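You operate a simulated robot arm through the tools that you are given. There is no shell and no other tool. Be economical: measure what you need, move in short steps, check, and stop when the job is done.

You run a simulated robot arm. Do the job below in one go: nothing can be reset, and whatever is moved stays where it is left.

TASK
Four coasters still show a coat: sand each till its tag reads nought.
Fine: use the green sanding block, go through none, and put the block back on its tray.

The check looks at the end state, three seconds after you hand in, the way a careful person would. Anything else that was tipped, shoved, dropped, spilled or broken makes it a failure.

THE ROBOT
A 6-joint arm with a two-finger parallel gripper, fixed in place. Base frame: the origin is at the foot of the arm, x ahead of it, y to its left, z up; the work surface is at about z = 0.79. Readings come in m, degrees, newtons and seconds.
With the tool pointing down near the work surface it reaches from about 0.18 to 0.76 m from the base axis. Its first joint turns from -166.0 to 166.0 degrees. Payload 3.91 kg.
The TCP is the grasp point between the finger pads, 0.03 m short of the fingertips. In the tool frame z runs along the fingers and y along their closing line. The gripper opens to 0.11 m. The fingers are 0.02 m wide and 0.01 m thick; the gripper's body (0.048 by 0.112 m) begins 0.055 m behind the TCP.
Orientation is that of the tool frame in the base frame, as [roll, pitch, yaw] about the fixed x, y, z axes, in that order (R = Rz(yaw) Ry(pitch) Rx(roll)). With the fingers straight down and closing along the base's y, the tool's x points along the base's -x, its y along +y and its z along -z.

THE INTERFACE
- The arm moves only by the tool send_rows. Its argument "steps" is one flat list of numbers, 6 for each row, row after row: the shift along the base's x, y, z in units of 50 mm (1.0 is 50 mm), then the turn, a rotation vector about the base's x, y, z in units of 6 degrees (1.0 is 6 degrees). In form: [tx, ty, tz, ax, ay, az, tx, ty, tz, ax, ay, az, ...]. A call has 1 to 10 rows; each row shifts and turns the commanded pose from where the row before left it. "gripper" is the finger opening in cm, from 0 to 11, set as the call begins (left out, the last holds). A call with a number of a shift or a turn outside -1 to 1 is refused whole. A row lasts 0.2 s, in which the tool goes at most 0.05 m and 8.6 degrees; a call with a longer step from one row to the next is refused whole, and so is a gripper value outside its range. Where a pose cannot be reached the arm comes as near as it can. A force on the tool above 40 N (or 10 N above the force at the start of the call, whichever is more), or a blocked arm, ends the call early, and 0.2 s more pass. Each finger travels about 0.045 m/s and halts on what it meets, pressing with about 25 N; the grip force reading is that of the motor and also rises with nothing between the fingers. The clock runs only during rows and for 0.2 s after the last one: add rows that do not move to give the fingers time. It gives the time, the measured TCP pose, the force on the tool (base axes), the opening and the grip force at its end, in the units of the frame above (readings bear some noise), with the torque about the TCP (base axes, N m) and any sound that the robot's microphone picked up, and new pictures: "show" is both (left out), scene, wrist or none.
- Cameras (640 x 400 px; columns grow to the right, rows downward): "scene" is fixed at [0.4011, 0.501, 1.3649]; the picture's right is [-0.92, 0.39, 0.00], its down [0.37, 0.87, -0.34] and it looks along [-0.13, -0.31, -0.94] (base axes); focal length 286 px, centre (320, 200). "wrist" rides on the gripper at [0.071, 0.022, -0.107] in the tool frame; the picture's right is [-0.29, 0.96, 0.00], its down [-0.76, -0.23, -0.61] and it looks along [-0.58, -0.18, 0.79] (tool axes); focal length 243 px, centre (320, 200).
- move_column(by): slides the trunk up (or, below 0, down) by that many m; the arm rides with it, the base frame stays. It gives what a move gives, with no picture.
- locate(camera, pixels): for up to 12 pixels [column, row] of the newest picture of that camera ("zoom" is the newest enlarged one), the place [x, y, z] in the base frame of the surface seen there, good to about 0.002 m. It takes no simulated time.
- close_up(camera, box): a new picture of the part [left, top, right, bottom] of that camera's present view, enlarged. It takes no simulated time.
- job_done(): hands the job in; it is judged then, once.

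Go step by step. Measure first, check grasps and placings, and put right what went wrong. The budget is 80 turns and 200 pictures, counting those below and the enlarged ones. Unless the task says otherwise, let go and move clear before handing in, and close with one line.

The tools are called after "Request:" by a JSON object that holds its "method" and its "body". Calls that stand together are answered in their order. send_rows: Moves the arm, as the interface text tells. Its arguments: {"type":"object","properties":{"steps":{"type":"array"},"gripper":{"type":"number"},"show":{"type":"string","enum":["both","scene","wrist","none"]}},"required":["steps"]} The other tools are called the same way: move_column (by) slides the trunk up or down; locate (camera, pixels) gives the place of the surface under pixels of a picture; close_up (camera, box) takes an enlarged picture of a part of a camera's view; job_done () hands the job in.

At the start:

```text
time: 0.0
tcp_pos: [0.2655, 0.3263, 1.0604]
tcp_rot: [179.9, 0.0, -179.9]
ft_force: [0.1, 0.5, 0.4]
wrist_torque: [0.02, 0.0, 0.02]
grip_width: 0.1101
grasp_force: 0.1
trunk travel left (down, up): [-0.5, 0.09]
```

scene: 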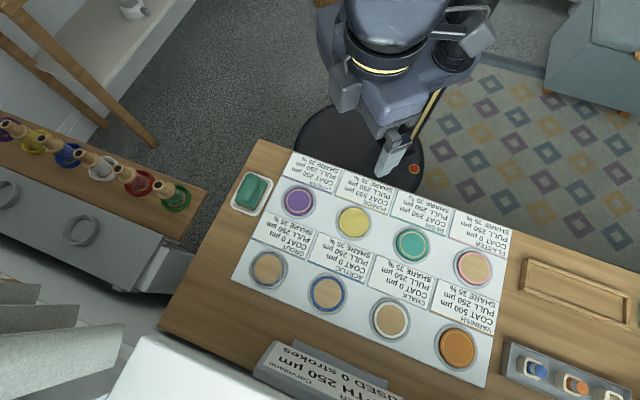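
wrist: 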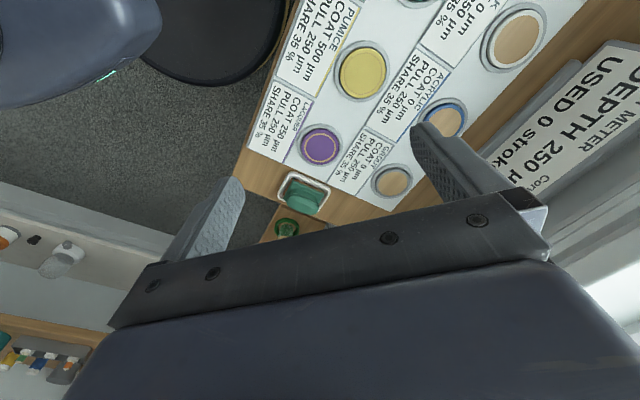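

The scene shows eight coasters on a white sheet with tags, a green block on a tray at about (252,192), and a meter at (320,380). I'll enlarge to read the tags and measure positions.

Request:
{"method": "close_up", "body": {"camera": "scene", "box": [225, 140, 385, 240]}}

Request:
{"method": "close_up", "body": {"camera": "scene", "box": [370, 170, 530, 270]}}

Request:
{"method": "close_up", "body": {"camera": "scene", "box": [230, 210, 390, 310]}}

Request:
{"method": "close_up", "body": {"camera": "scene", "box": [350, 250, 510, 350]}}

Request:
{"method": "close_up", "body": {"camera": "scene", "box": [240, 300, 400, 400]}}

Request:
{"method": "locate", "body": {"camera": "scene", "pixels": [[298, 200], [354, 222], [411, 243], [473, 266], [269, 268], [327, 294], [390, 319], [457, 346], [254, 190], [240, 206], [268, 182], [320, 370]]}}

```text
4.00 times, centred on (305, 190) of scene
```

zoom: 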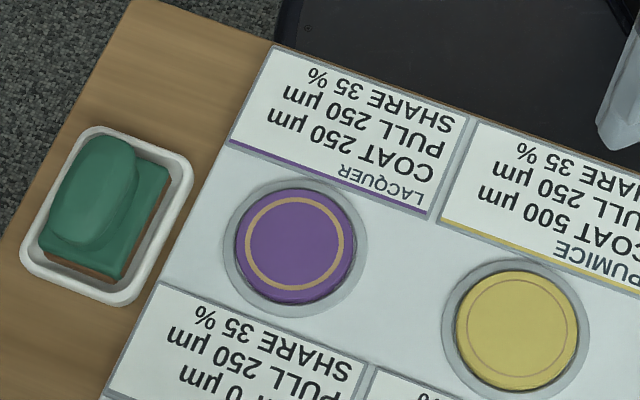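

```text
4.00 times, centred on (450, 220) of scene
```

zoom: 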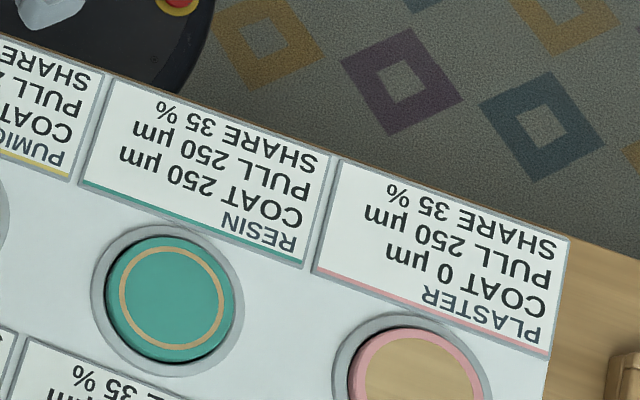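

```text
4.00 times, centred on (310, 260) of scene
```

zoom: 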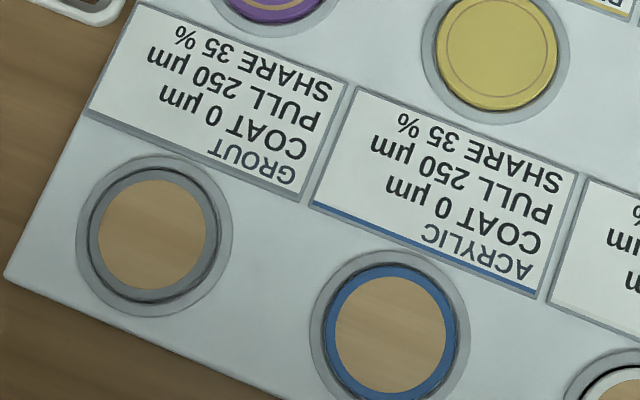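

```text
4.00 times, centred on (430, 300) of scene
```

zoom: 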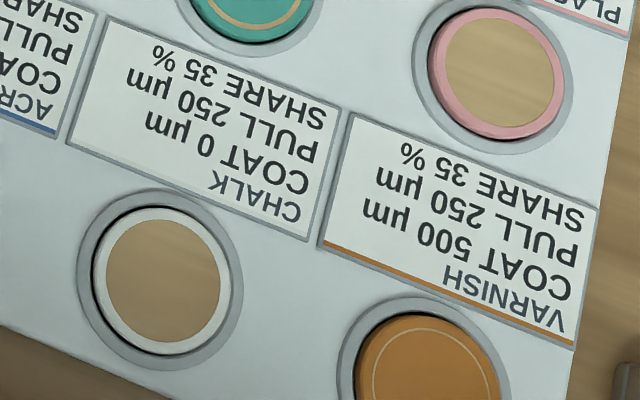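

```text
4.00 times, centred on (320, 350) of scene
```

zoom: 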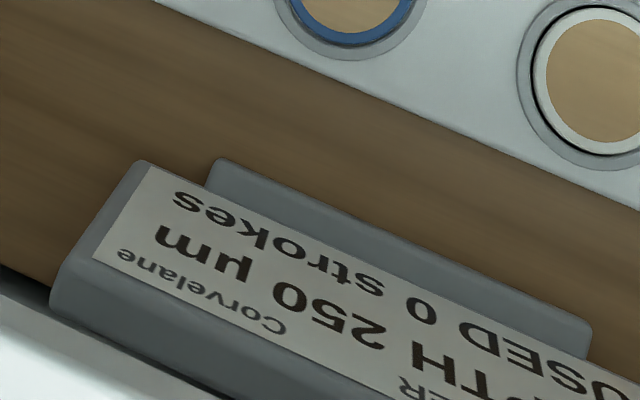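

```text
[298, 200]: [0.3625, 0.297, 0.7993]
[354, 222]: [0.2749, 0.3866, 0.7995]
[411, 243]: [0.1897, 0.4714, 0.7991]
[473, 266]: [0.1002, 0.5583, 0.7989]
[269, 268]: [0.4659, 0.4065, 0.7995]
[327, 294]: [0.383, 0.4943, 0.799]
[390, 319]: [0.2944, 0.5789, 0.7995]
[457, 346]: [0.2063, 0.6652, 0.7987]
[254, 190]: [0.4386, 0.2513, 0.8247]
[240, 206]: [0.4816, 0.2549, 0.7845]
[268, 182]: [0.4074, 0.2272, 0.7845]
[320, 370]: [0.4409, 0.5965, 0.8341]
```

Coats: lacquer 250, pumice 500, resin 250, varnish 500; the rest are 0. Next I'll look at the meter fully and measure the block's shape.

Request:
{"method": "close_up", "body": {"camera": "wrist", "box": [480, 30, 640, 210]}}

Request:
{"method": "close_up", "body": {"camera": "scene", "box": [300, 320, 428, 400]}}

Request:
{"method": "close_up", "body": {"camera": "wrist", "box": [264, 160, 344, 220]}}

Request:
{"method": "close_up", "body": {"camera": "scene", "box": [220, 165, 284, 221]}}

```text
2.22 times, centred on (560, 120) of wrist
```

zoom: 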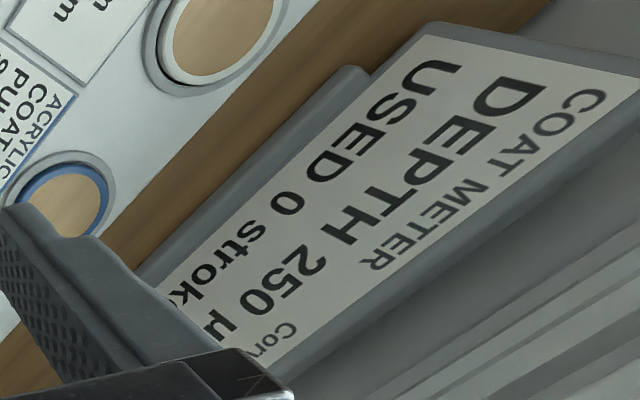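

```text
5.00 times, centred on (364, 360) of scene
```

zoom: 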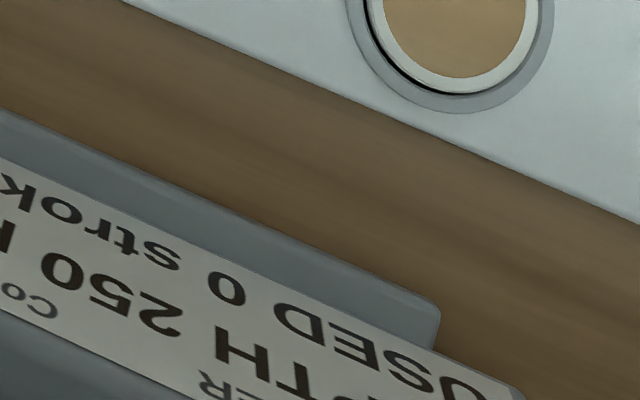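

```text
6.67 times, centred on (304, 190) of wrist
```

zoom: 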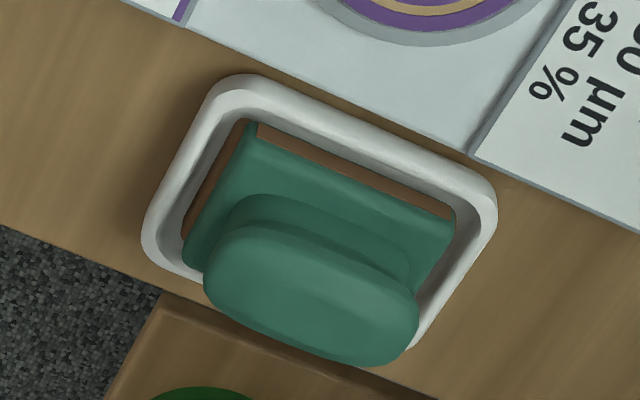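

```text
7.14 times, centred on (252, 193) of scene
```

zoom: 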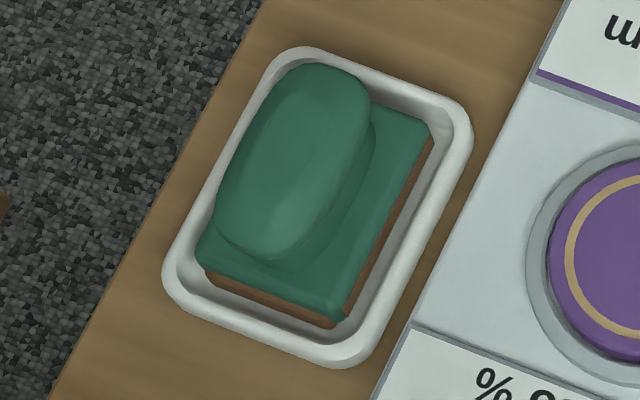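

The block has an oval knob whose long axis lies along the tray. I'll measure its points.

Request:
{"method": "locate", "body": {"camera": "zoom", "pixels": [[325, 75], [265, 250], [225, 160], [362, 110], [295, 160], [430, 125], [345, 310], [205, 260], [300, 55], [465, 130], [350, 360], [175, 280]]}}

Request:
{"method": "locate", "body": {"camera": "wrist", "pixels": [[303, 202], [299, 205], [291, 200], [314, 204], [295, 178], [320, 190]]}}

```text
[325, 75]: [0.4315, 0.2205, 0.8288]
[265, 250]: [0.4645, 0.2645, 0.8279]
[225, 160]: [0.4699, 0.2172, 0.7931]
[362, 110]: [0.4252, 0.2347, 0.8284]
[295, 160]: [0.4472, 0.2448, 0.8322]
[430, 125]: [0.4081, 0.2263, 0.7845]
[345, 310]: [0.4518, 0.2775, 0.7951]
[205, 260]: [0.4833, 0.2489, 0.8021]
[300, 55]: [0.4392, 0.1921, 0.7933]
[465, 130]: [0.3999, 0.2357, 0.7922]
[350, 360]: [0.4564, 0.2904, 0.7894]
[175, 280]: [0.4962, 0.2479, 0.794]
```

```text
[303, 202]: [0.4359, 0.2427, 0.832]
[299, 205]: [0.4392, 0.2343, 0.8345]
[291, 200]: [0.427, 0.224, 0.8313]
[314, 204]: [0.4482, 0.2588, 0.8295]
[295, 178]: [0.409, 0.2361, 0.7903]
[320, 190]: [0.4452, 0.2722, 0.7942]
```

Knob centre is about (0.447, 0.243, 0.833), with its long axis near 46° in plan. I'll go over it with the closing line turned across the knob, checking the nearby bottles' heights too.

Request:
{"method": "locate", "body": {"camera": "scene", "pixels": [[163, 187], [175, 197], [120, 172], [205, 195], [185, 225]]}}

Request:
{"method": "send_rows", "body": {"steps": [0.454, -0.208, -0.1, 0, 0, 0.958, 0.454, -0.208, -0.1, 0, 0, 0.958, 0.454, -0.208, -0.1, 0, 0, 0.958, 0.454, -0.208, -0.1, 0, 0, 0.958, 0.454, -0.208, -0.1, 0, 0, 0.958, 0.454, -0.208, -0.1, 0, 0, 0.958, 0.454, -0.208, -0.1, 0, 0, 0.958, 0.454, -0.208, -0.1, 0, 0, 0.958], "gripper": 6}}

```text
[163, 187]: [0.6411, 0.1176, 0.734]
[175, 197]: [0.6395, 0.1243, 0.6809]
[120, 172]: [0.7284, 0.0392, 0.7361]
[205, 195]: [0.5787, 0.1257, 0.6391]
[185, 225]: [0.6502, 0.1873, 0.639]
```

```text
time: 1.8
tcp_pos: [0.447, 0.2426, 1.018]
tcp_rot: [-180.0, -0.1, -133.9]
ft_force: [0.5, -0.6, 0.0]
wrist_torque: [0.01, -0.02, 0.0]
grip_width: 0.0603
grasp_force: 0.0
trunk travel left (down, up): [-0.5, 0.09]
```

scene: 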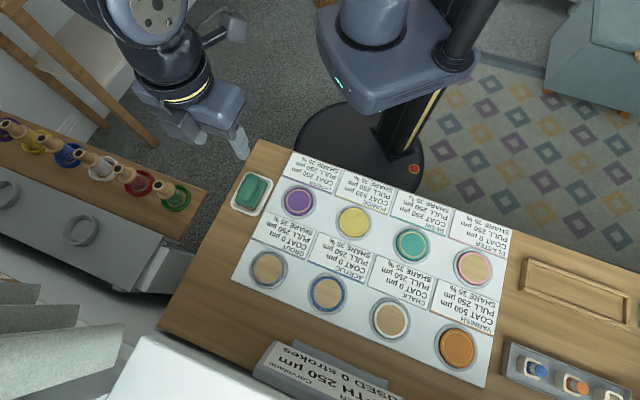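
wrist: 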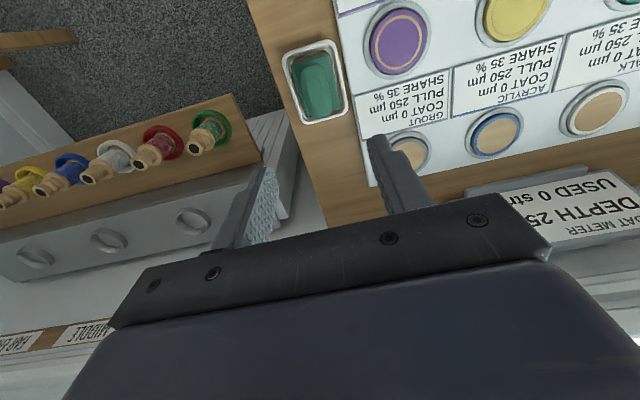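

The arm is above the block (wrist pixel ~(315,85)) and the bottles are well below. I'll measure the knob more finely from this view before descending.

Request:
{"method": "close_up", "body": {"camera": "wrist", "box": [275, 35, 355, 130]}}

Request:
{"method": "locate", "body": {"camera": "wrist", "pixels": [[303, 60], [322, 58], [318, 110], [338, 105], [318, 85], [310, 85], [330, 83], [314, 100], [312, 66], [335, 80], [305, 85], [323, 85]]}}

```text
4.21 times, centred on (315, 82) of wrist
```

zoom: 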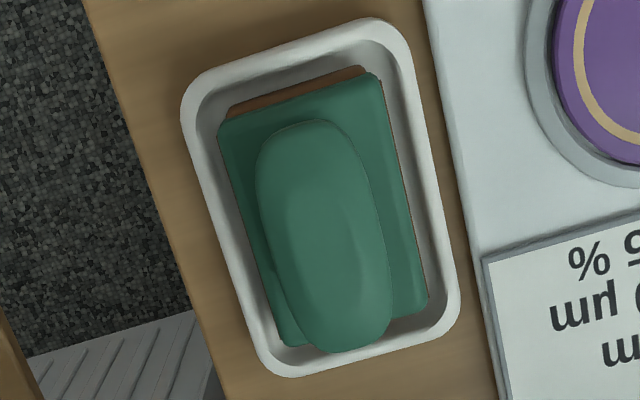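

```text
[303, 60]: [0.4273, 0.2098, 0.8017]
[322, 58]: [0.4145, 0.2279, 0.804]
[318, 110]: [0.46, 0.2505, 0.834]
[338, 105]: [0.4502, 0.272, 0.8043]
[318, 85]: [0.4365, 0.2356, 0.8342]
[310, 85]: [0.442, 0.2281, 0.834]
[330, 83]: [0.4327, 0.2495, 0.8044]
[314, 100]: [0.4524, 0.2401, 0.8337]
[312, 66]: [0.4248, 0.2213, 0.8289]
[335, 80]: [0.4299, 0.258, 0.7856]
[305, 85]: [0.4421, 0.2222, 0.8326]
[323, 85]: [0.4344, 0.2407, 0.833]
```

Now the knob's edges in the enlargement.

Request:
{"method": "locate", "body": {"camera": "zoom", "pixels": [[295, 130], [345, 345], [268, 215], [375, 205], [322, 238], [283, 290], [388, 290], [372, 80], [222, 128], [425, 300], [290, 340], [262, 150]]}}

```text
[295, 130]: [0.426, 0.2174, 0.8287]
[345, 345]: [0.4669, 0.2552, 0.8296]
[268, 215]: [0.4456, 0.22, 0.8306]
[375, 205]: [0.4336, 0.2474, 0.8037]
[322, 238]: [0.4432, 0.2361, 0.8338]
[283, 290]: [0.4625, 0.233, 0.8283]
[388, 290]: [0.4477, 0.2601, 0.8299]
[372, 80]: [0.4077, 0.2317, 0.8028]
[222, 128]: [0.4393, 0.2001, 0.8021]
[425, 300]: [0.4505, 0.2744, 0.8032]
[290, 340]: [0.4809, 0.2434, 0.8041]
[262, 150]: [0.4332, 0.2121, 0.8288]
```

The block plate centre is (0.4448, 0.237), its axis is 45°, plate top 0.804 and knob top 0.834. I'll descend with fingertips stopping just above the plate (TCP z 0.838).

Request:
{"method": "send_rows", "body": {"steps": [-0.044, -0.112, -0.6, 0, 0, -0.18, 0, 0, -0.9, 0, 0, 0, 0, 0, -0.9, 0, 0, 0, 0, 0, -0.6, 0, 0, 0, 0, 0, -0.4, 0, 0, 0, 0, 0, -0.2, 0, 0, 0, 0, 0, 0, 0, 0, 0]}}

```text
time: 3.4
tcp_pos: [0.4459, 0.2395, 0.8383]
tcp_rot: [-179.9, 0.0, -135.1]
ft_force: [0.9, 0.7, 0.0]
wrist_torque: [0.04, -0.01, -0.05]
grip_width: 0.06
grasp_force: 0.0
trunk travel left (down, up): [-0.5, 0.09]
```

scene: 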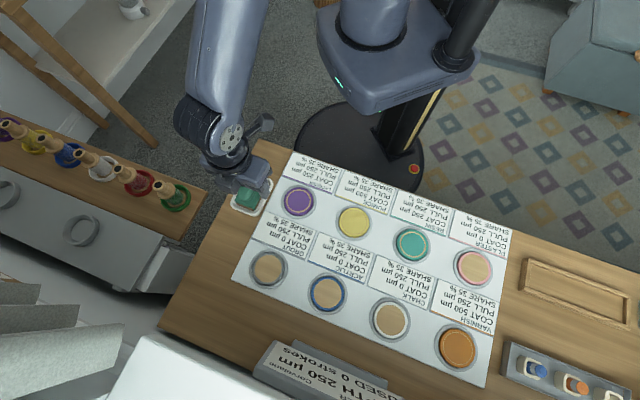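
wrist: 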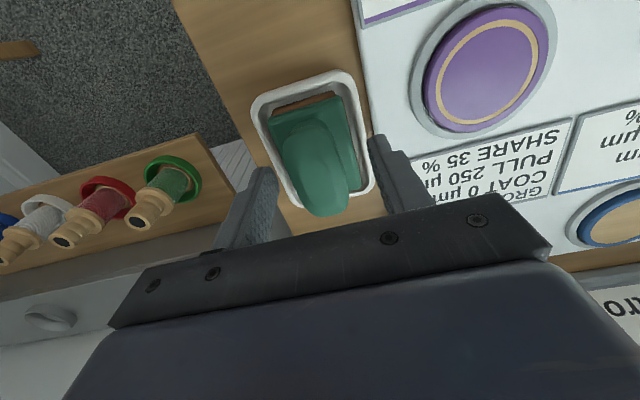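

The fingers straddle the knob with no contact. I'll close and wait.

Request:
{"method": "send_rows", "body": {"steps": [0, 0, 0, 0, 0, 0, 0, 0, 0, 0, 0, 0, 0, 0, 0, 0, 0, 0, 0, 0, 0, 0, 0, 0, 0, 0, 0, 0, 0, 0], "gripper": 0, "show": "wrist"}}

```text
time: 4.6
tcp_pos: [0.4465, 0.2385, 0.8388]
tcp_rot: [179.9, 0.0, -135.2]
ft_force: [1.0, -0.5, 0.1]
wrist_torque: [0.05, -0.02, -0.02]
grip_width: 0.0306
grasp_force: 25.4
trunk travel left (down, up): [-0.5, 0.09]
```

wrist: 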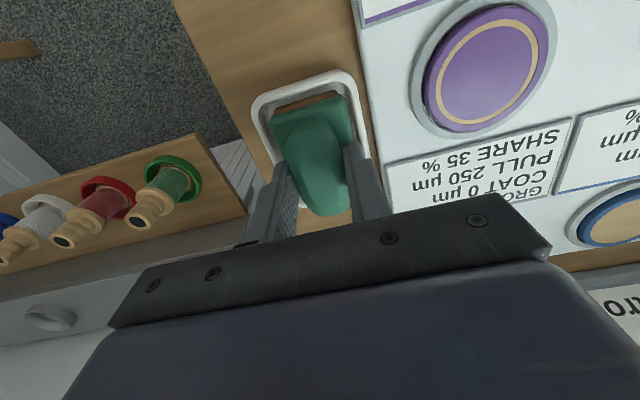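

The grip holds at 30.6 mm. I'll lift and carry the block above the pumice coaster (500 µm), starting 20 mm to the robot's side of its centre.

Request:
{"method": "send_rows", "body": {"steps": [0, 0, 0.6, 0, 0, 0, 0, 0, 0.9, 0, 0, 0, -0.619, 0.447, 0, 0, 0, 0, -0.619, 0.447, 0, 0, 0, 0, -0.619, 0.447, 0, 0, 0, 0, -0.619, 0.447, 0, 0, 0, 0, -0.619, 0.447, 0, 0, 0, 0, -0.619, 0.447, 0, 0, 0, 0, 0, 0, 0, 0, 0, 0]}}

```text
time: 6.6
tcp_pos: [0.2575, 0.3717, 0.9159]
tcp_rot: [-179.9, 0.1, -135.2]
ft_force: [0.0, 0.4, -0.5]
wrist_torque: [-0.01, 0.0, 0.01]
grip_width: 0.0304
grasp_force: 24.9
trunk travel left (down, up): [-0.5, 0.09]
```

scene: 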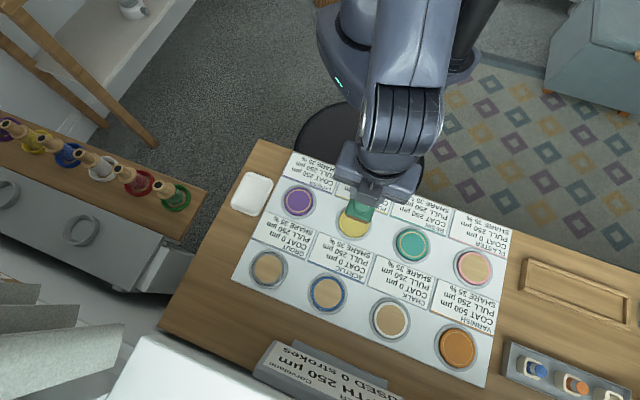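
wrist: 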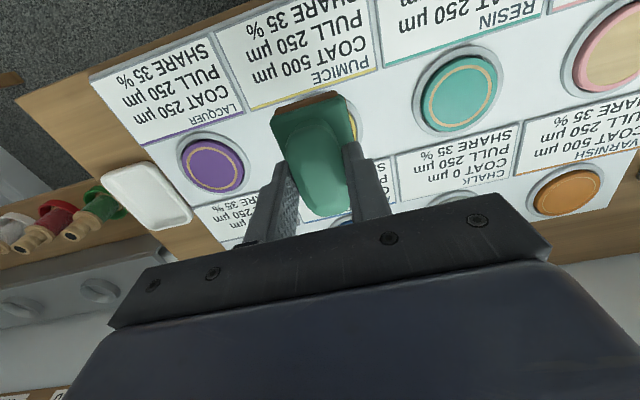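

The block hangs over pumice, nothing touched. I'll lower to just above the coaster, then feel for contact.

Request:
{"method": "send_rows", "body": {"steps": [0.02, 0, -0.5, 0, 0, 0, 0, 0, -0.4, 0, 0, 0, 0, 0, -0.2, 0, 0, 0, 0, 0, -0.04, 0, 0, 0, 0, 0, 0, 0, 0, 0], "show": "none"}}

Request:
{"method": "send_rows", "body": {"steps": [0, 0, -0.03, 0, 0, 0, 0, 0, -0.03, 0, 0, 0, 0, 0, 0, 0, 0, 0], "show": "wrist"}}

```text
time: 7.8
tcp_pos: [0.26, 0.3725, 0.8595]
tcp_rot: [-179.9, 0.1, -135.1]
ft_force: [-0.1, 0.0, -1.7]
wrist_torque: [-0.01, 0.01, -0.03]
grip_width: 0.0304
grasp_force: 25.3
trunk travel left (down, up): [-0.5, 0.09]
```

```text
time: 8.6
tcp_pos: [0.2597, 0.3719, 0.8549]
tcp_rot: [-180.0, -0.1, -135.1]
ft_force: [-0.2, 0.3, -0.1]
wrist_torque: [0.01, 0.01, 0.0]
grip_width: 0.0305
grasp_force: 25.2
trunk travel left (down, up): [-0.5, 0.09]
```

wrist: 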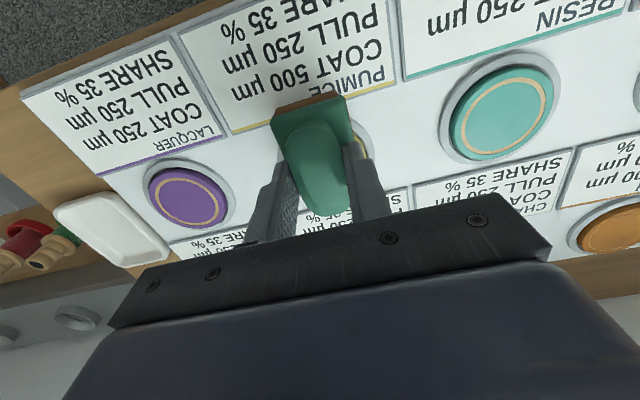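

No contact yet at z 0.855. I'll go down in 0.75 mm steps and read the force.

Request:
{"method": "send_rows", "body": {"steps": [0, 0, -0.015, 0, 0, 0, 0, 0, -0.015, 0, 0, 0], "show": "none"}}

Request:
{"method": "send_rows", "body": {"steps": [0, 0, -0.015, 0, 0, 0, 0, 0, -0.015, 0, 0, 0], "show": "none"}}

```text
time: 9.2
tcp_pos: [0.2594, 0.3721, 0.8555]
tcp_rot: [179.9, 0.1, -135.0]
ft_force: [-1.6, -0.1, 9.2]
wrist_torque: [0.06, -0.09, -0.01]
grip_width: 0.0308
grasp_force: 24.9
trunk travel left (down, up): [-0.5, 0.09]
```

```text
time: 9.8
tcp_pos: [0.2604, 0.3712, 0.8542]
tcp_rot: [179.9, 0.3, -135.1]
ft_force: [-1.2, -0.7, 34.9]
wrist_torque: [0.23, -0.43, 0.01]
grip_width: 0.0304
grasp_force: 25.0
trunk travel left (down, up): [-0.5, 0.09]
```

Contact, at 35 N; stiffness is about 17 N/mm. I'll ease off to ~13 N, pull 40 mm across in one direction, and lift.

Request:
{"method": "send_rows", "body": {"steps": [0, 0, 0.025, 0, 0, 0, 0.094, 0.094, 0, 0, 0, 0, 0.094, 0.094, 0, 0, 0, 0, 0.094, 0.094, 0, 0, 0, 0, 0.094, 0.094, 0, 0, 0, 0, 0.094, 0.094, 0, 0, 0, 0, 0.094, 0.094, 0, 0, 0, 0], "show": "both"}}

Request:
{"method": "send_rows", "body": {"steps": [0, 0, 0.3, 0, 0, 0, 0, 0, 0.9, 0, 0, 0, 0, 0, 0.5, 0, 0, 0], "show": "both"}}

```text
time: 11.4
tcp_pos: [0.2885, 0.3986, 0.8534]
tcp_rot: [180.0, 0.2, -135.1]
ft_force: [-7.3, -8.0, 17.0]
wrist_torque: [-0.41, 0.62, 0.05]
grip_width: 0.0304
grasp_force: 24.9
trunk travel left (down, up): [-0.5, 0.09]
```

scene: 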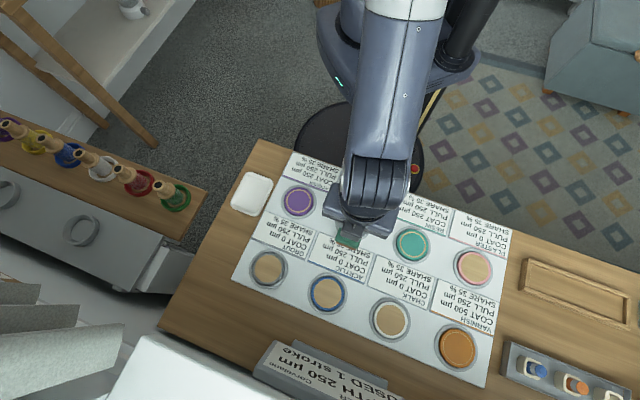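
wrist: 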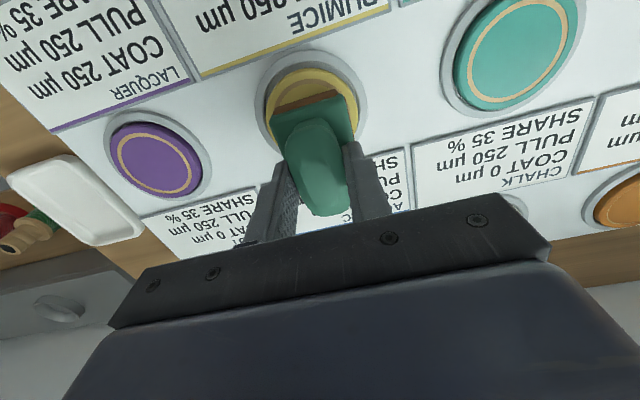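

```text
time: 12.2
tcp_pos: [0.2873, 0.4006, 0.9392]
tcp_rot: [-179.9, 0.0, -135.1]
ft_force: [0.1, 0.4, -1.1]
wrist_torque: [-0.01, 0.0, 0.03]
grip_width: 0.0307
grasp_force: 24.4
trunk travel left (down, up): [-0.5, 0.09]
```

scene: 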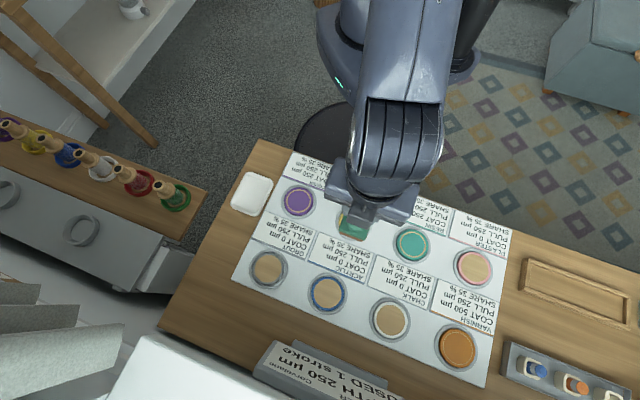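
wrist: 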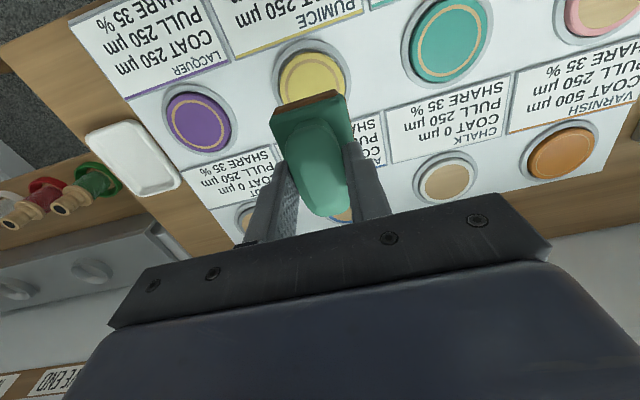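

The meter now says USED 1 stroke. I'll read the tags after the first pull.

Request:
{"method": "close_up", "body": {"camera": "wrist", "box": [80, 0, 620, 210]}}

Request:
{"method": "close_up", "body": {"camera": "scene", "box": [250, 330, 410, 400]}}

Request:
{"method": "close_up", "body": {"camera": "scene", "box": [230, 145, 390, 245]}}

```text
1.19 times, centred on (350, 105) of wrist
```

zoom: 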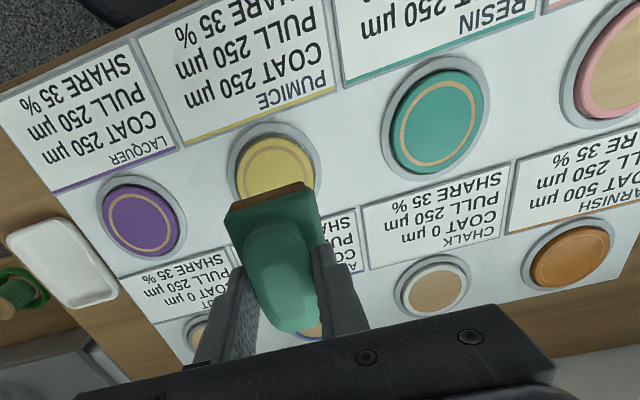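

```text
4.00 times, centred on (330, 365) of scene
```

zoom: 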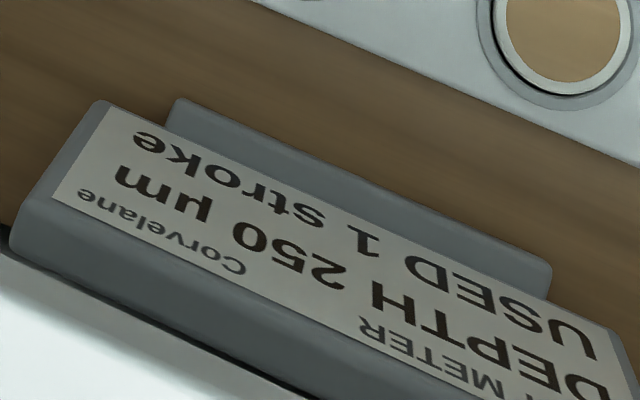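

```text
4.00 times, centred on (310, 195) of scene
```

zoom: 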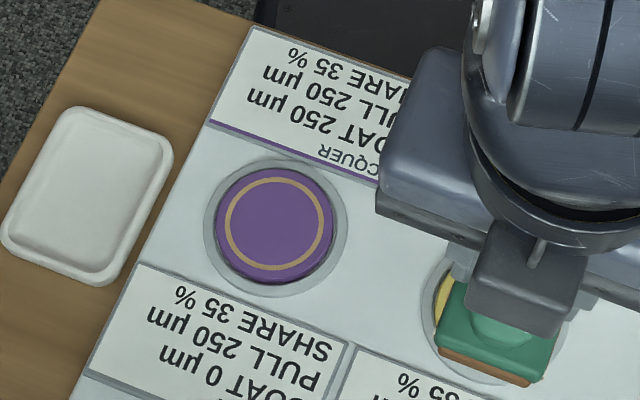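

Pumice went 500→250 with one pull, and other tags are unchanged. I'll repeat the same stroke on pumice.

Request:
{"method": "send_rows", "body": {"steps": [-0.283, -0.283, -0.3, 0, 0, 0, -0.283, -0.283, -0.5, 0, 0, 0, 0, 0, -0.6, 0, 0, 0, 0, 0, -0.2, 0, 0, 0, 0, 0, -0.07, 0, 0, 0, 0, 0, -0.03, 0, 0, 0, 0, 0, 0, 0, 0, 0], "show": "none"}}

Request:
{"method": "send_rows", "body": {"steps": [0.094, 0.094, 0, 0, 0, 0, 0.094, 0.094, 0, 0, 0, 0, 0.094, 0.094, 0, 0, 0, 0, 0.094, 0.094, 0, 0, 0, 0, 0.094, 0.094, 0, 0, 0, 0, 0.094, 0.094, 0, 0, 0, 0, 0, 0, 0.3, 0, 0, 0, 0, 0, 0.9, 0, 0, 0, 0, 0, 0.5, 0, 0, 0], "show": "both"}}

Request:
{"method": "close_up", "body": {"camera": "wrist", "box": [80, 0, 620, 210]}}

Request:
{"method": "close_up", "body": {"camera": "scene", "box": [250, 330, 410, 400]}}

```text
time: 13.8
tcp_pos: [0.2605, 0.3722, 0.8541]
tcp_rot: [180.0, 0.2, -135.0]
ft_force: [0.0, -0.2, 19.0]
wrist_torque: [0.35, -0.41, 0.02]
grip_width: 0.0301
grasp_force: 25.1
trunk travel left (down, up): [-0.5, 0.09]
```

```text
time: 15.8
tcp_pos: [0.2891, 0.3995, 0.9387]
tcp_rot: [180.0, -0.1, -135.1]
ft_force: [0.0, 0.1, -1.0]
wrist_torque: [0.01, 0.01, 0.03]
grip_width: 0.0302
grasp_force: 25.4
trunk travel left (down, up): [-0.5, 0.09]
```

scene: 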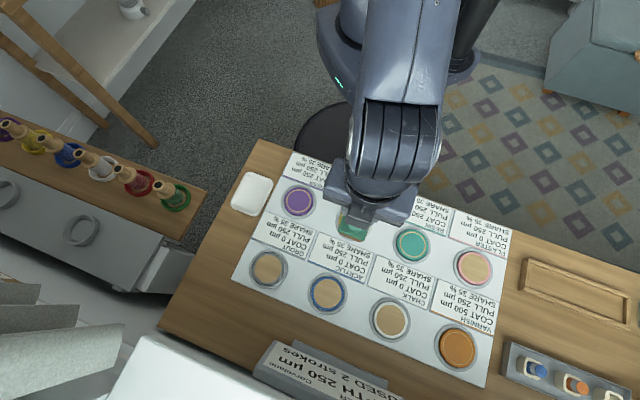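
wrist: 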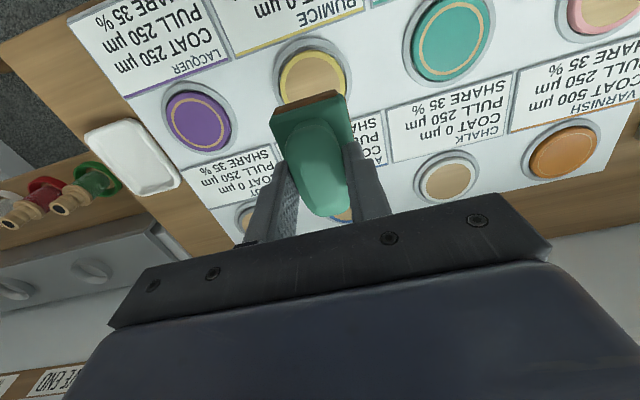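

```text
1.19 times, centred on (350, 105) of wrist
```

zoom: 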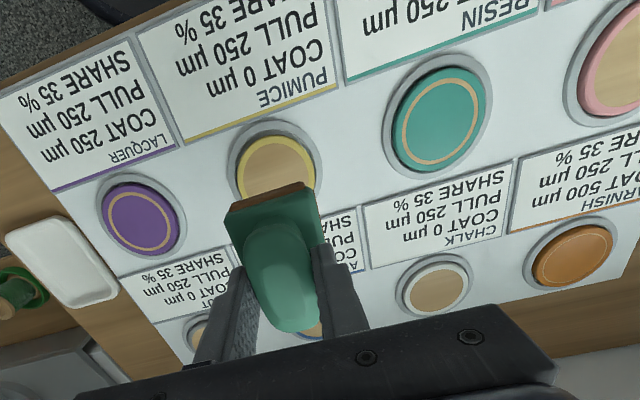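

```text
4.00 times, centred on (330, 365) of scene
```

zoom: 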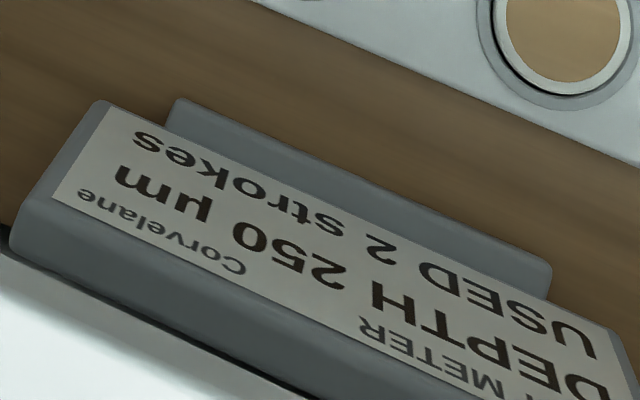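

Pumice reads 0, and the meter says 2 strokes at depth 250. Next is lacquer at (0.3625, 0.297), needing one pull.

Request:
{"method": "send_rows", "body": {"steps": [0.395, -0.786, 0, 0, 0, 0, 0.395, -0.786, 0, 0, 0, 0, 0.396, -0.786, 0, 0, 0, 0, 0, 0, -0.7, 0, 0, 0, 0, 0, -0.7, 0, 0, 0, 0, 0, -0.2, 0, 0, 0, 0, 0, -0.06, 0, 0, 0, 0, 0, 0, 0, 0, 0], "show": "wrist"}}

```text
time: 17.6
tcp_pos: [0.3485, 0.2827, 0.855]
tcp_rot: [179.9, 0.1, -135.1]
ft_force: [-0.3, 0.0, -1.3]
wrist_torque: [0.0, 0.01, -0.01]
grip_width: 0.0303
grasp_force: 25.2
trunk travel left (down, up): [-0.5, 0.09]
```

wrist: 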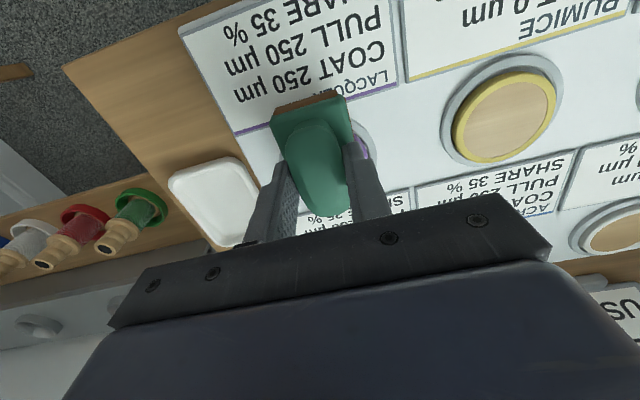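

Start position is right (0.3485, 0.2827), just above. I'll touch down.

Request:
{"method": "send_rows", "body": {"steps": [0, 0, -0.02, 0, 0, 0, 0, 0, -0.02, 0, 0, 0, 0, 0, 0, 0, 0, 0], "show": "none"}}

```text
time: 18.4
tcp_pos: [0.3478, 0.2824, 0.8541]
tcp_rot: [-180.0, 0.3, -135.1]
ft_force: [-1.5, 0.5, 9.5]
wrist_torque: [0.3, -0.19, 0.01]
grip_width: 0.0303
grasp_force: 24.7
trunk travel left (down, up): [-0.5, 0.09]
```

Only 9.5 N; I'll add a bit of pressure during the same 40 mm stroke, then lift.

Request:
{"method": "send_rows", "body": {"steps": [0, 0, -0.008, 0, 0, 0, 0.094, 0.094, 0, 0, 0, 0, 0.094, 0.094, 0, 0, 0, 0, 0.094, 0.094, 0, 0, 0, 0, 0.094, 0.094, 0, 0, 0, 0, 0.094, 0.094, 0, 0, 0, 0, 0.094, 0.094, 0, 0, 0, 0, 0, 0, 0.3, 0, 0, 0, 0, 0, 0.9, 0, 0, 0, 0, 0, 0.5, 0, 0, 0], "show": "both"}}

Request:
{"method": "close_up", "body": {"camera": "wrist", "box": [80, 0, 620, 210]}}

Request:
{"method": "close_up", "body": {"camera": "scene", "box": [250, 330, 410, 400]}}

```text
time: 20.6
tcp_pos: [0.3791, 0.3112, 0.9399]
tcp_rot: [179.9, 0.1, -135.1]
ft_force: [0.5, 0.2, -1.6]
wrist_torque: [0.02, 0.0, 0.0]
grip_width: 0.0303
grasp_force: 25.5
trunk travel left (down, up): [-0.5, 0.09]
```

scene: 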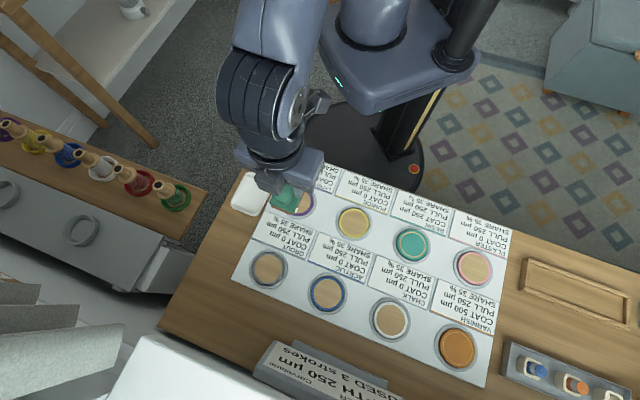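
wrist: 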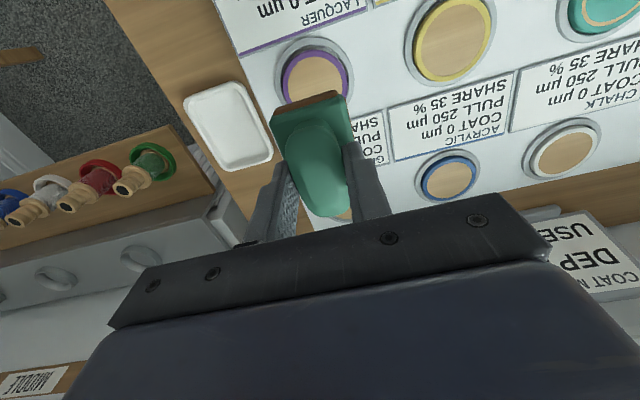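

```text
1.19 times, centred on (350, 105) of wrist
```

zoom: 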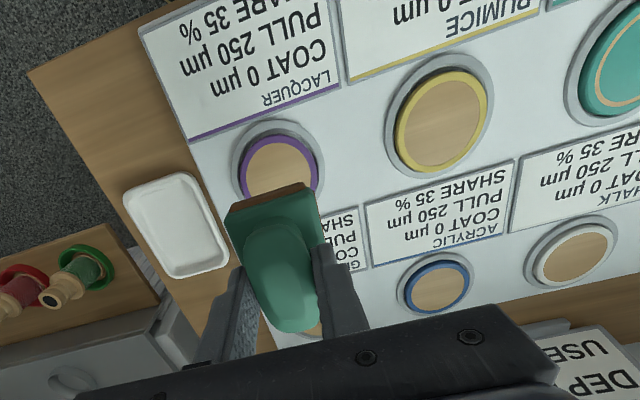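

```text
4.00 times, centred on (330, 365) of scene
```

zoom: 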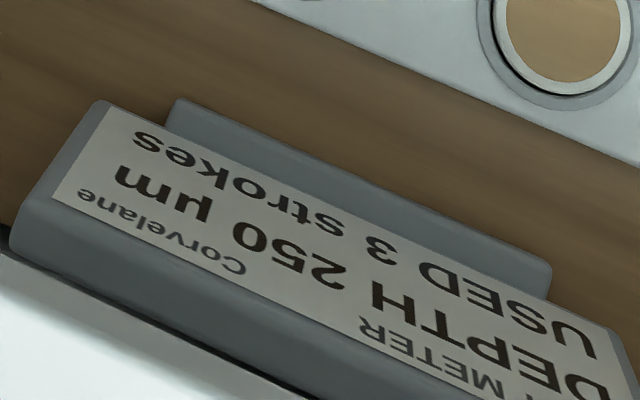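

Lacquer reads 0 (3 strokes). Next is resin at (0.1897, 0.4714), one pull.

Request:
{"method": "send_rows", "body": {"steps": [-0.67, 0.487, 0, 0, 0, 0, -0.67, 0.487, 0, 0, 0, 0, -0.67, 0.487, 0, 0, 0, 0, -0.67, 0.487, 0, 0, 0, 0, -0.67, 0.487, 0, 0, 0, 0, -0.67, 0.487, 0, 0, 0, 0, 0, 0, -0.7, 0, 0, 0, 0, 0, -0.7, 0, 0, 0, 0, 0, -0.252, 0, 0, 0, 0, 0, 0, 0, 0, 0], "show": "wrist"}}

Request:
{"method": "send_rows", "body": {"steps": [0, 0, -0.02, 0, 0, 0, 0, 0, -0.02, 0, 0, 0, 0, 0, 0, 0, 0, 0], "show": "none"}}

```text
time: 22.8
tcp_pos: [0.1773, 0.4547, 0.8563]
tcp_rot: [180.0, 0.0, -135.2]
ft_force: [0.7, 0.2, -1.1]
wrist_torque: [0.01, 0.03, 0.02]
grip_width: 0.0306
grasp_force: 25.1
trunk travel left (down, up): [-0.5, 0.09]
```

wrist: 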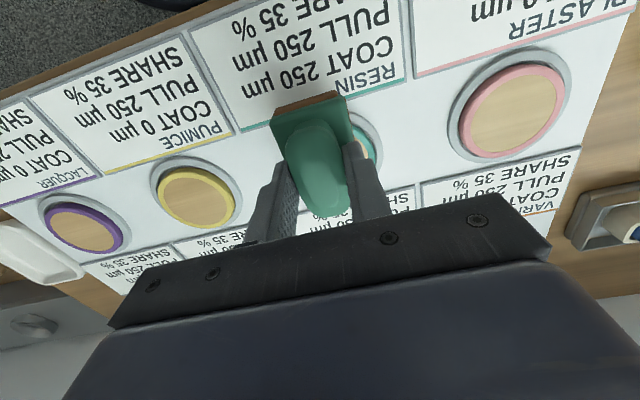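

```text
time: 23.6
tcp_pos: [0.1767, 0.4549, 0.8548]
tcp_rot: [-179.9, -0.1, -135.1]
ft_force: [0.8, 0.2, 2.5]
wrist_torque: [0.01, -0.11, 0.0]
grip_width: 0.0305
grasp_force: 25.3
trunk travel left (down, up): [-0.5, 0.09]
```

Light contact (2.5 N) at the resin start. I'll press ~0.8 mm more, stroke 40 mm, then lift.

Request:
{"method": "send_rows", "body": {"steps": [0, 0, -0.016, 0, 0, 0, 0.094, 0.094, 0, 0, 0, 0, 0.094, 0.094, 0, 0, 0, 0, 0.094, 0.094, 0, 0, 0, 0, 0.094, 0.094, 0, 0, 0, 0, 0.094, 0.094, 0, 0, 0, 0, 0.094, 0.094, 0, 0, 0, 0, 0, 0, 0.3, 0, 0, 0, 0, 0, 0.9, 0, 0, 0, 0, 0, 0.5, 0, 0, 0], "show": "both"}}

Request:
{"method": "close_up", "body": {"camera": "wrist", "box": [80, 0, 620, 210]}}

Request:
{"method": "close_up", "body": {"camera": "scene", "box": [250, 330, 410, 400]}}

```text
time: 25.8
tcp_pos: [0.2031, 0.485, 0.9368]
tcp_rot: [-180.0, 0.1, -135.1]
ft_force: [0.8, 0.0, -1.0]
wrist_torque: [-0.02, -0.01, 0.01]
grip_width: 0.0303
grasp_force: 25.2
trunk travel left (down, up): [-0.5, 0.09]
```

scene: 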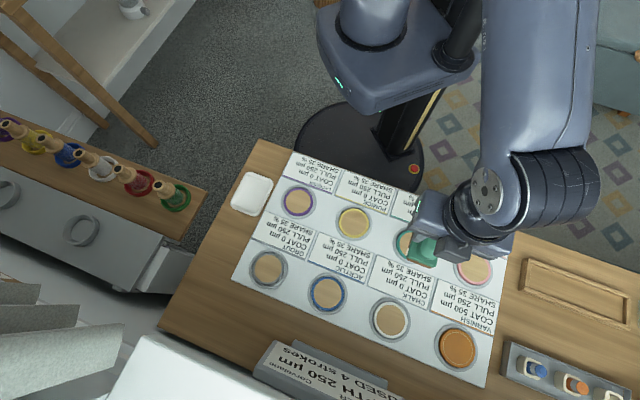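
wrist: 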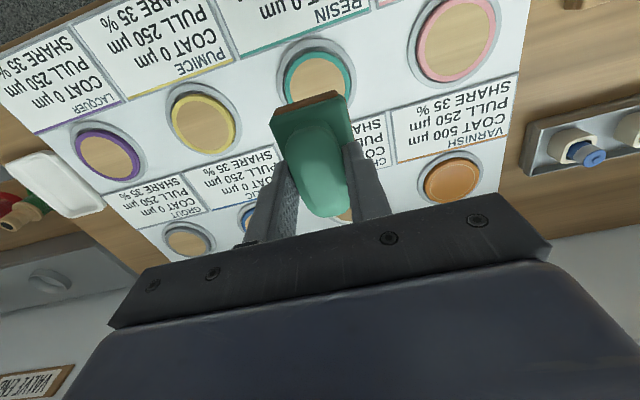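

```text
1.19 times, centred on (350, 105) of wrist
```

zoom: 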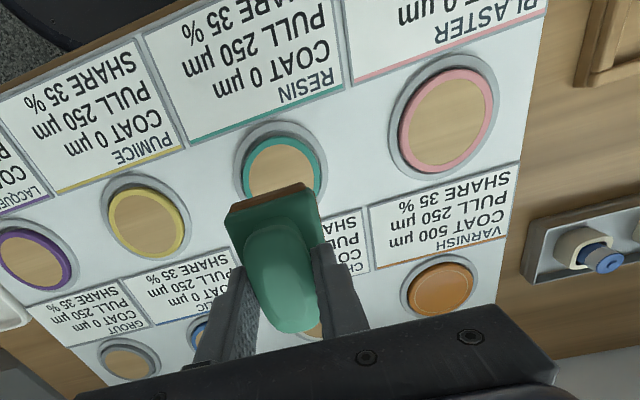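

```text
4.00 times, centred on (330, 365) of scene
```

zoom: 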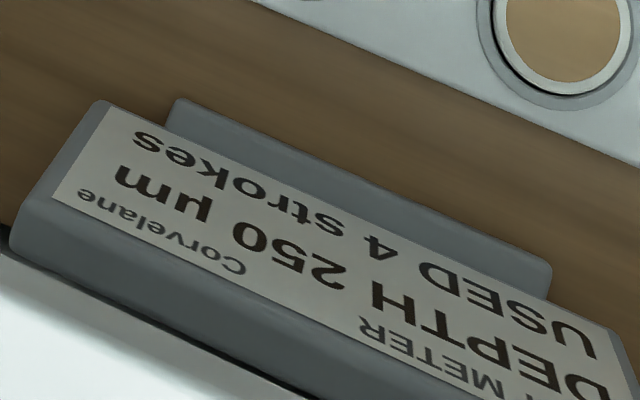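

Resin reads 0 (4 strokes). Now varnish at (0.2063, 0.6652), 500 µm, two pulls.

Request:
{"method": "send_rows", "body": {"steps": [-0.064, 0.84, 0, 0, 0, 0, -0.064, 0.84, 0, 0, 0, 0, -0.064, 0.84, 0, 0, 0, 0, -0.064, 0.84, 0, 0, 0, 0, 0, 0, -0.7, 0, 0, 0, 0, 0, -0.7, 0, 0, 0, 0, 0, -0.24, 0, 0, 0, 0, 0, 0, 0, 0, 0], "show": "wrist"}}

Request:
{"method": "send_rows", "body": {"steps": [0, 0, -0.02, 0, 0, 0, 0, 0, -0.02, 0, 0, 0, 0, 0, 0, 0, 0, 0], "show": "none"}}

```text
time: 27.6
tcp_pos: [0.1911, 0.6524, 0.855]
tcp_rot: [180.0, -0.1, -135.1]
ft_force: [-0.1, -1.3, -0.3]
wrist_torque: [0.05, -0.05, 0.01]
grip_width: 0.0305
grasp_force: 24.6
trunk travel left (down, up): [-0.5, 0.09]
```

wrist: 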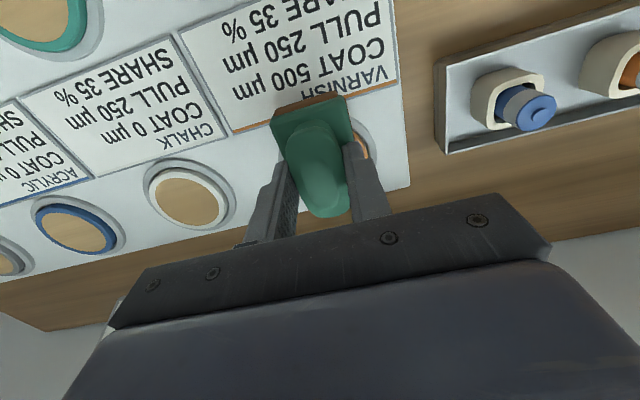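

```text
time: 28.4
tcp_pos: [0.1918, 0.6527, 0.8539]
tcp_rot: [180.0, 0.1, -135.1]
ft_force: [2.1, 2.3, 8.0]
wrist_torque: [0.28, -0.37, -0.02]
grip_width: 0.0302
grasp_force: 25.3
trunk travel left (down, up): [-0.5, 0.09]
```

8 N contact at the varnish start. I'll press a little more and stroke.

Request:
{"method": "send_rows", "body": {"steps": [0, 0, -0.01, 0, 0, 0, 0.094, 0.094, 0, 0, 0, 0, 0.094, 0.094, 0, 0, 0, 0, 0.094, 0.094, 0, 0, 0, 0, 0.094, 0.094, 0, 0, 0, 0, 0.094, 0.094, 0, 0, 0, 0, 0.094, 0.094, 0, 0, 0, 0, 0, 0, 0.3, 0, 0, 0, 0, 0, 0.9, 0, 0, 0, 0, 0, 0.5, 0, 0, 0], "show": "both"}}

Request:
{"method": "close_up", "body": {"camera": "wrist", "box": [80, 0, 620, 210]}}

Request:
{"method": "close_up", "body": {"camera": "scene", "box": [250, 330, 410, 400]}}

```text
time: 30.6
tcp_pos: [0.2181, 0.6756, 0.9377]
tcp_rot: [-179.9, 0.0, -135.1]
ft_force: [-0.3, 0.0, -1.4]
wrist_torque: [-0.02, 0.02, -0.02]
grip_width: 0.0304
grasp_force: 25.0
out of reach, approached as far as the arm can: row 10
trunk travel left (down, up): [-0.5, 0.09]
```

scene: 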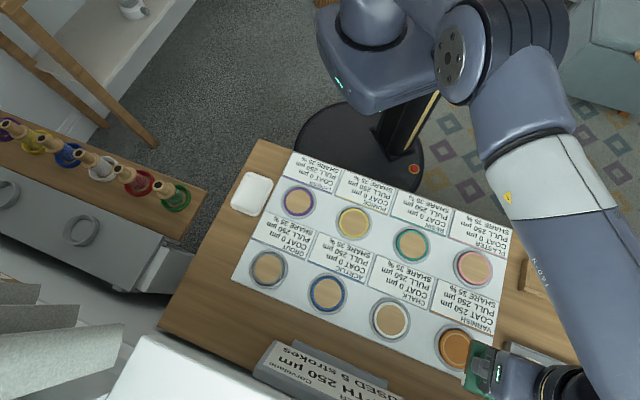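
wrist: 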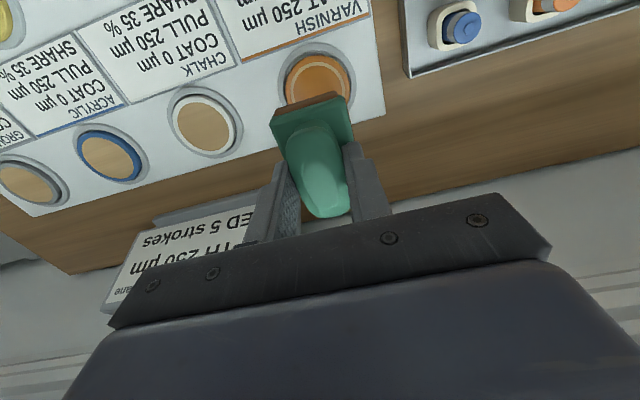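

```text
1.19 times, centred on (350, 105) of wrist
```

zoom: 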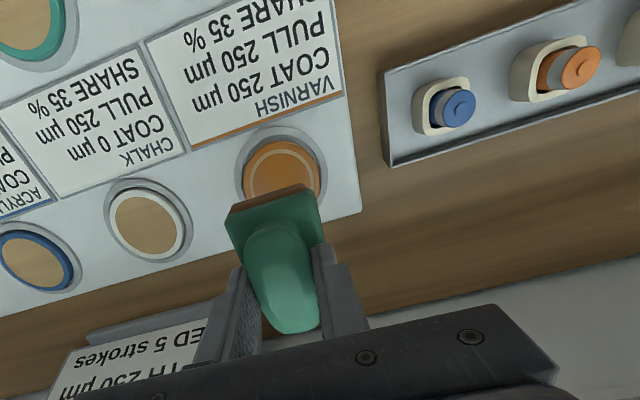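

```text
4.00 times, centred on (330, 365) of scene
```

zoom: 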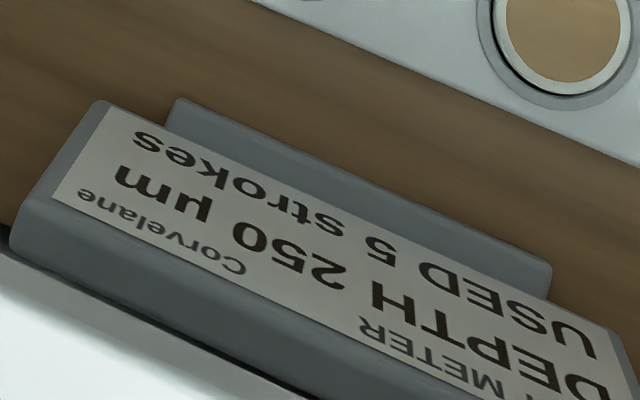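

Varnish is now 250. I'll go back to the start for the second pull, re-measuring since the last lift touched the reach limit.

Request:
{"method": "send_rows", "body": {"steps": [-0.283, -0.283, 0, 0, 0, 0, -0.283, -0.283, 0, 0, 0, 0, 0, 0, -0.7, 0, 0, 0, 0, 0, -0.7, 0, 0, 0, 0, 0, -0.2, 0, 0, 0, 0, 0, 0, 0, 0, 0], "show": "none"}}

```text
time: 32.0
tcp_pos: [0.19, 0.6496, 0.8583]
tcp_rot: [-180.0, 0.0, -135.2]
ft_force: [0.2, -0.7, -1.3]
wrist_torque: [-0.01, -0.01, 0.0]
grip_width: 0.0306
grasp_force: 24.9
trunk travel left (down, up): [-0.5, 0.09]
```

Position (0.190, 0.650, 0.858) is good. I'll lower to contact.

Request:
{"method": "send_rows", "body": {"steps": [0.02, 0.02, -0.04, 0, 0, 0, 0, 0, -0.03, 0, 0, 0, 0, 0, -0.01, 0, 0, 0, 0, 0, 0, 0, 0, 0], "show": "none"}}

```text
time: 33.0
tcp_pos: [0.1911, 0.6507, 0.8532]
tcp_rot: [180.0, 0.0, -135.0]
ft_force: [0.2, -0.5, 2.0]
wrist_torque: [0.08, -0.1, -0.01]
grip_width: 0.0303
grasp_force: 25.2
trunk travel left (down, up): [-0.5, 0.09]
```

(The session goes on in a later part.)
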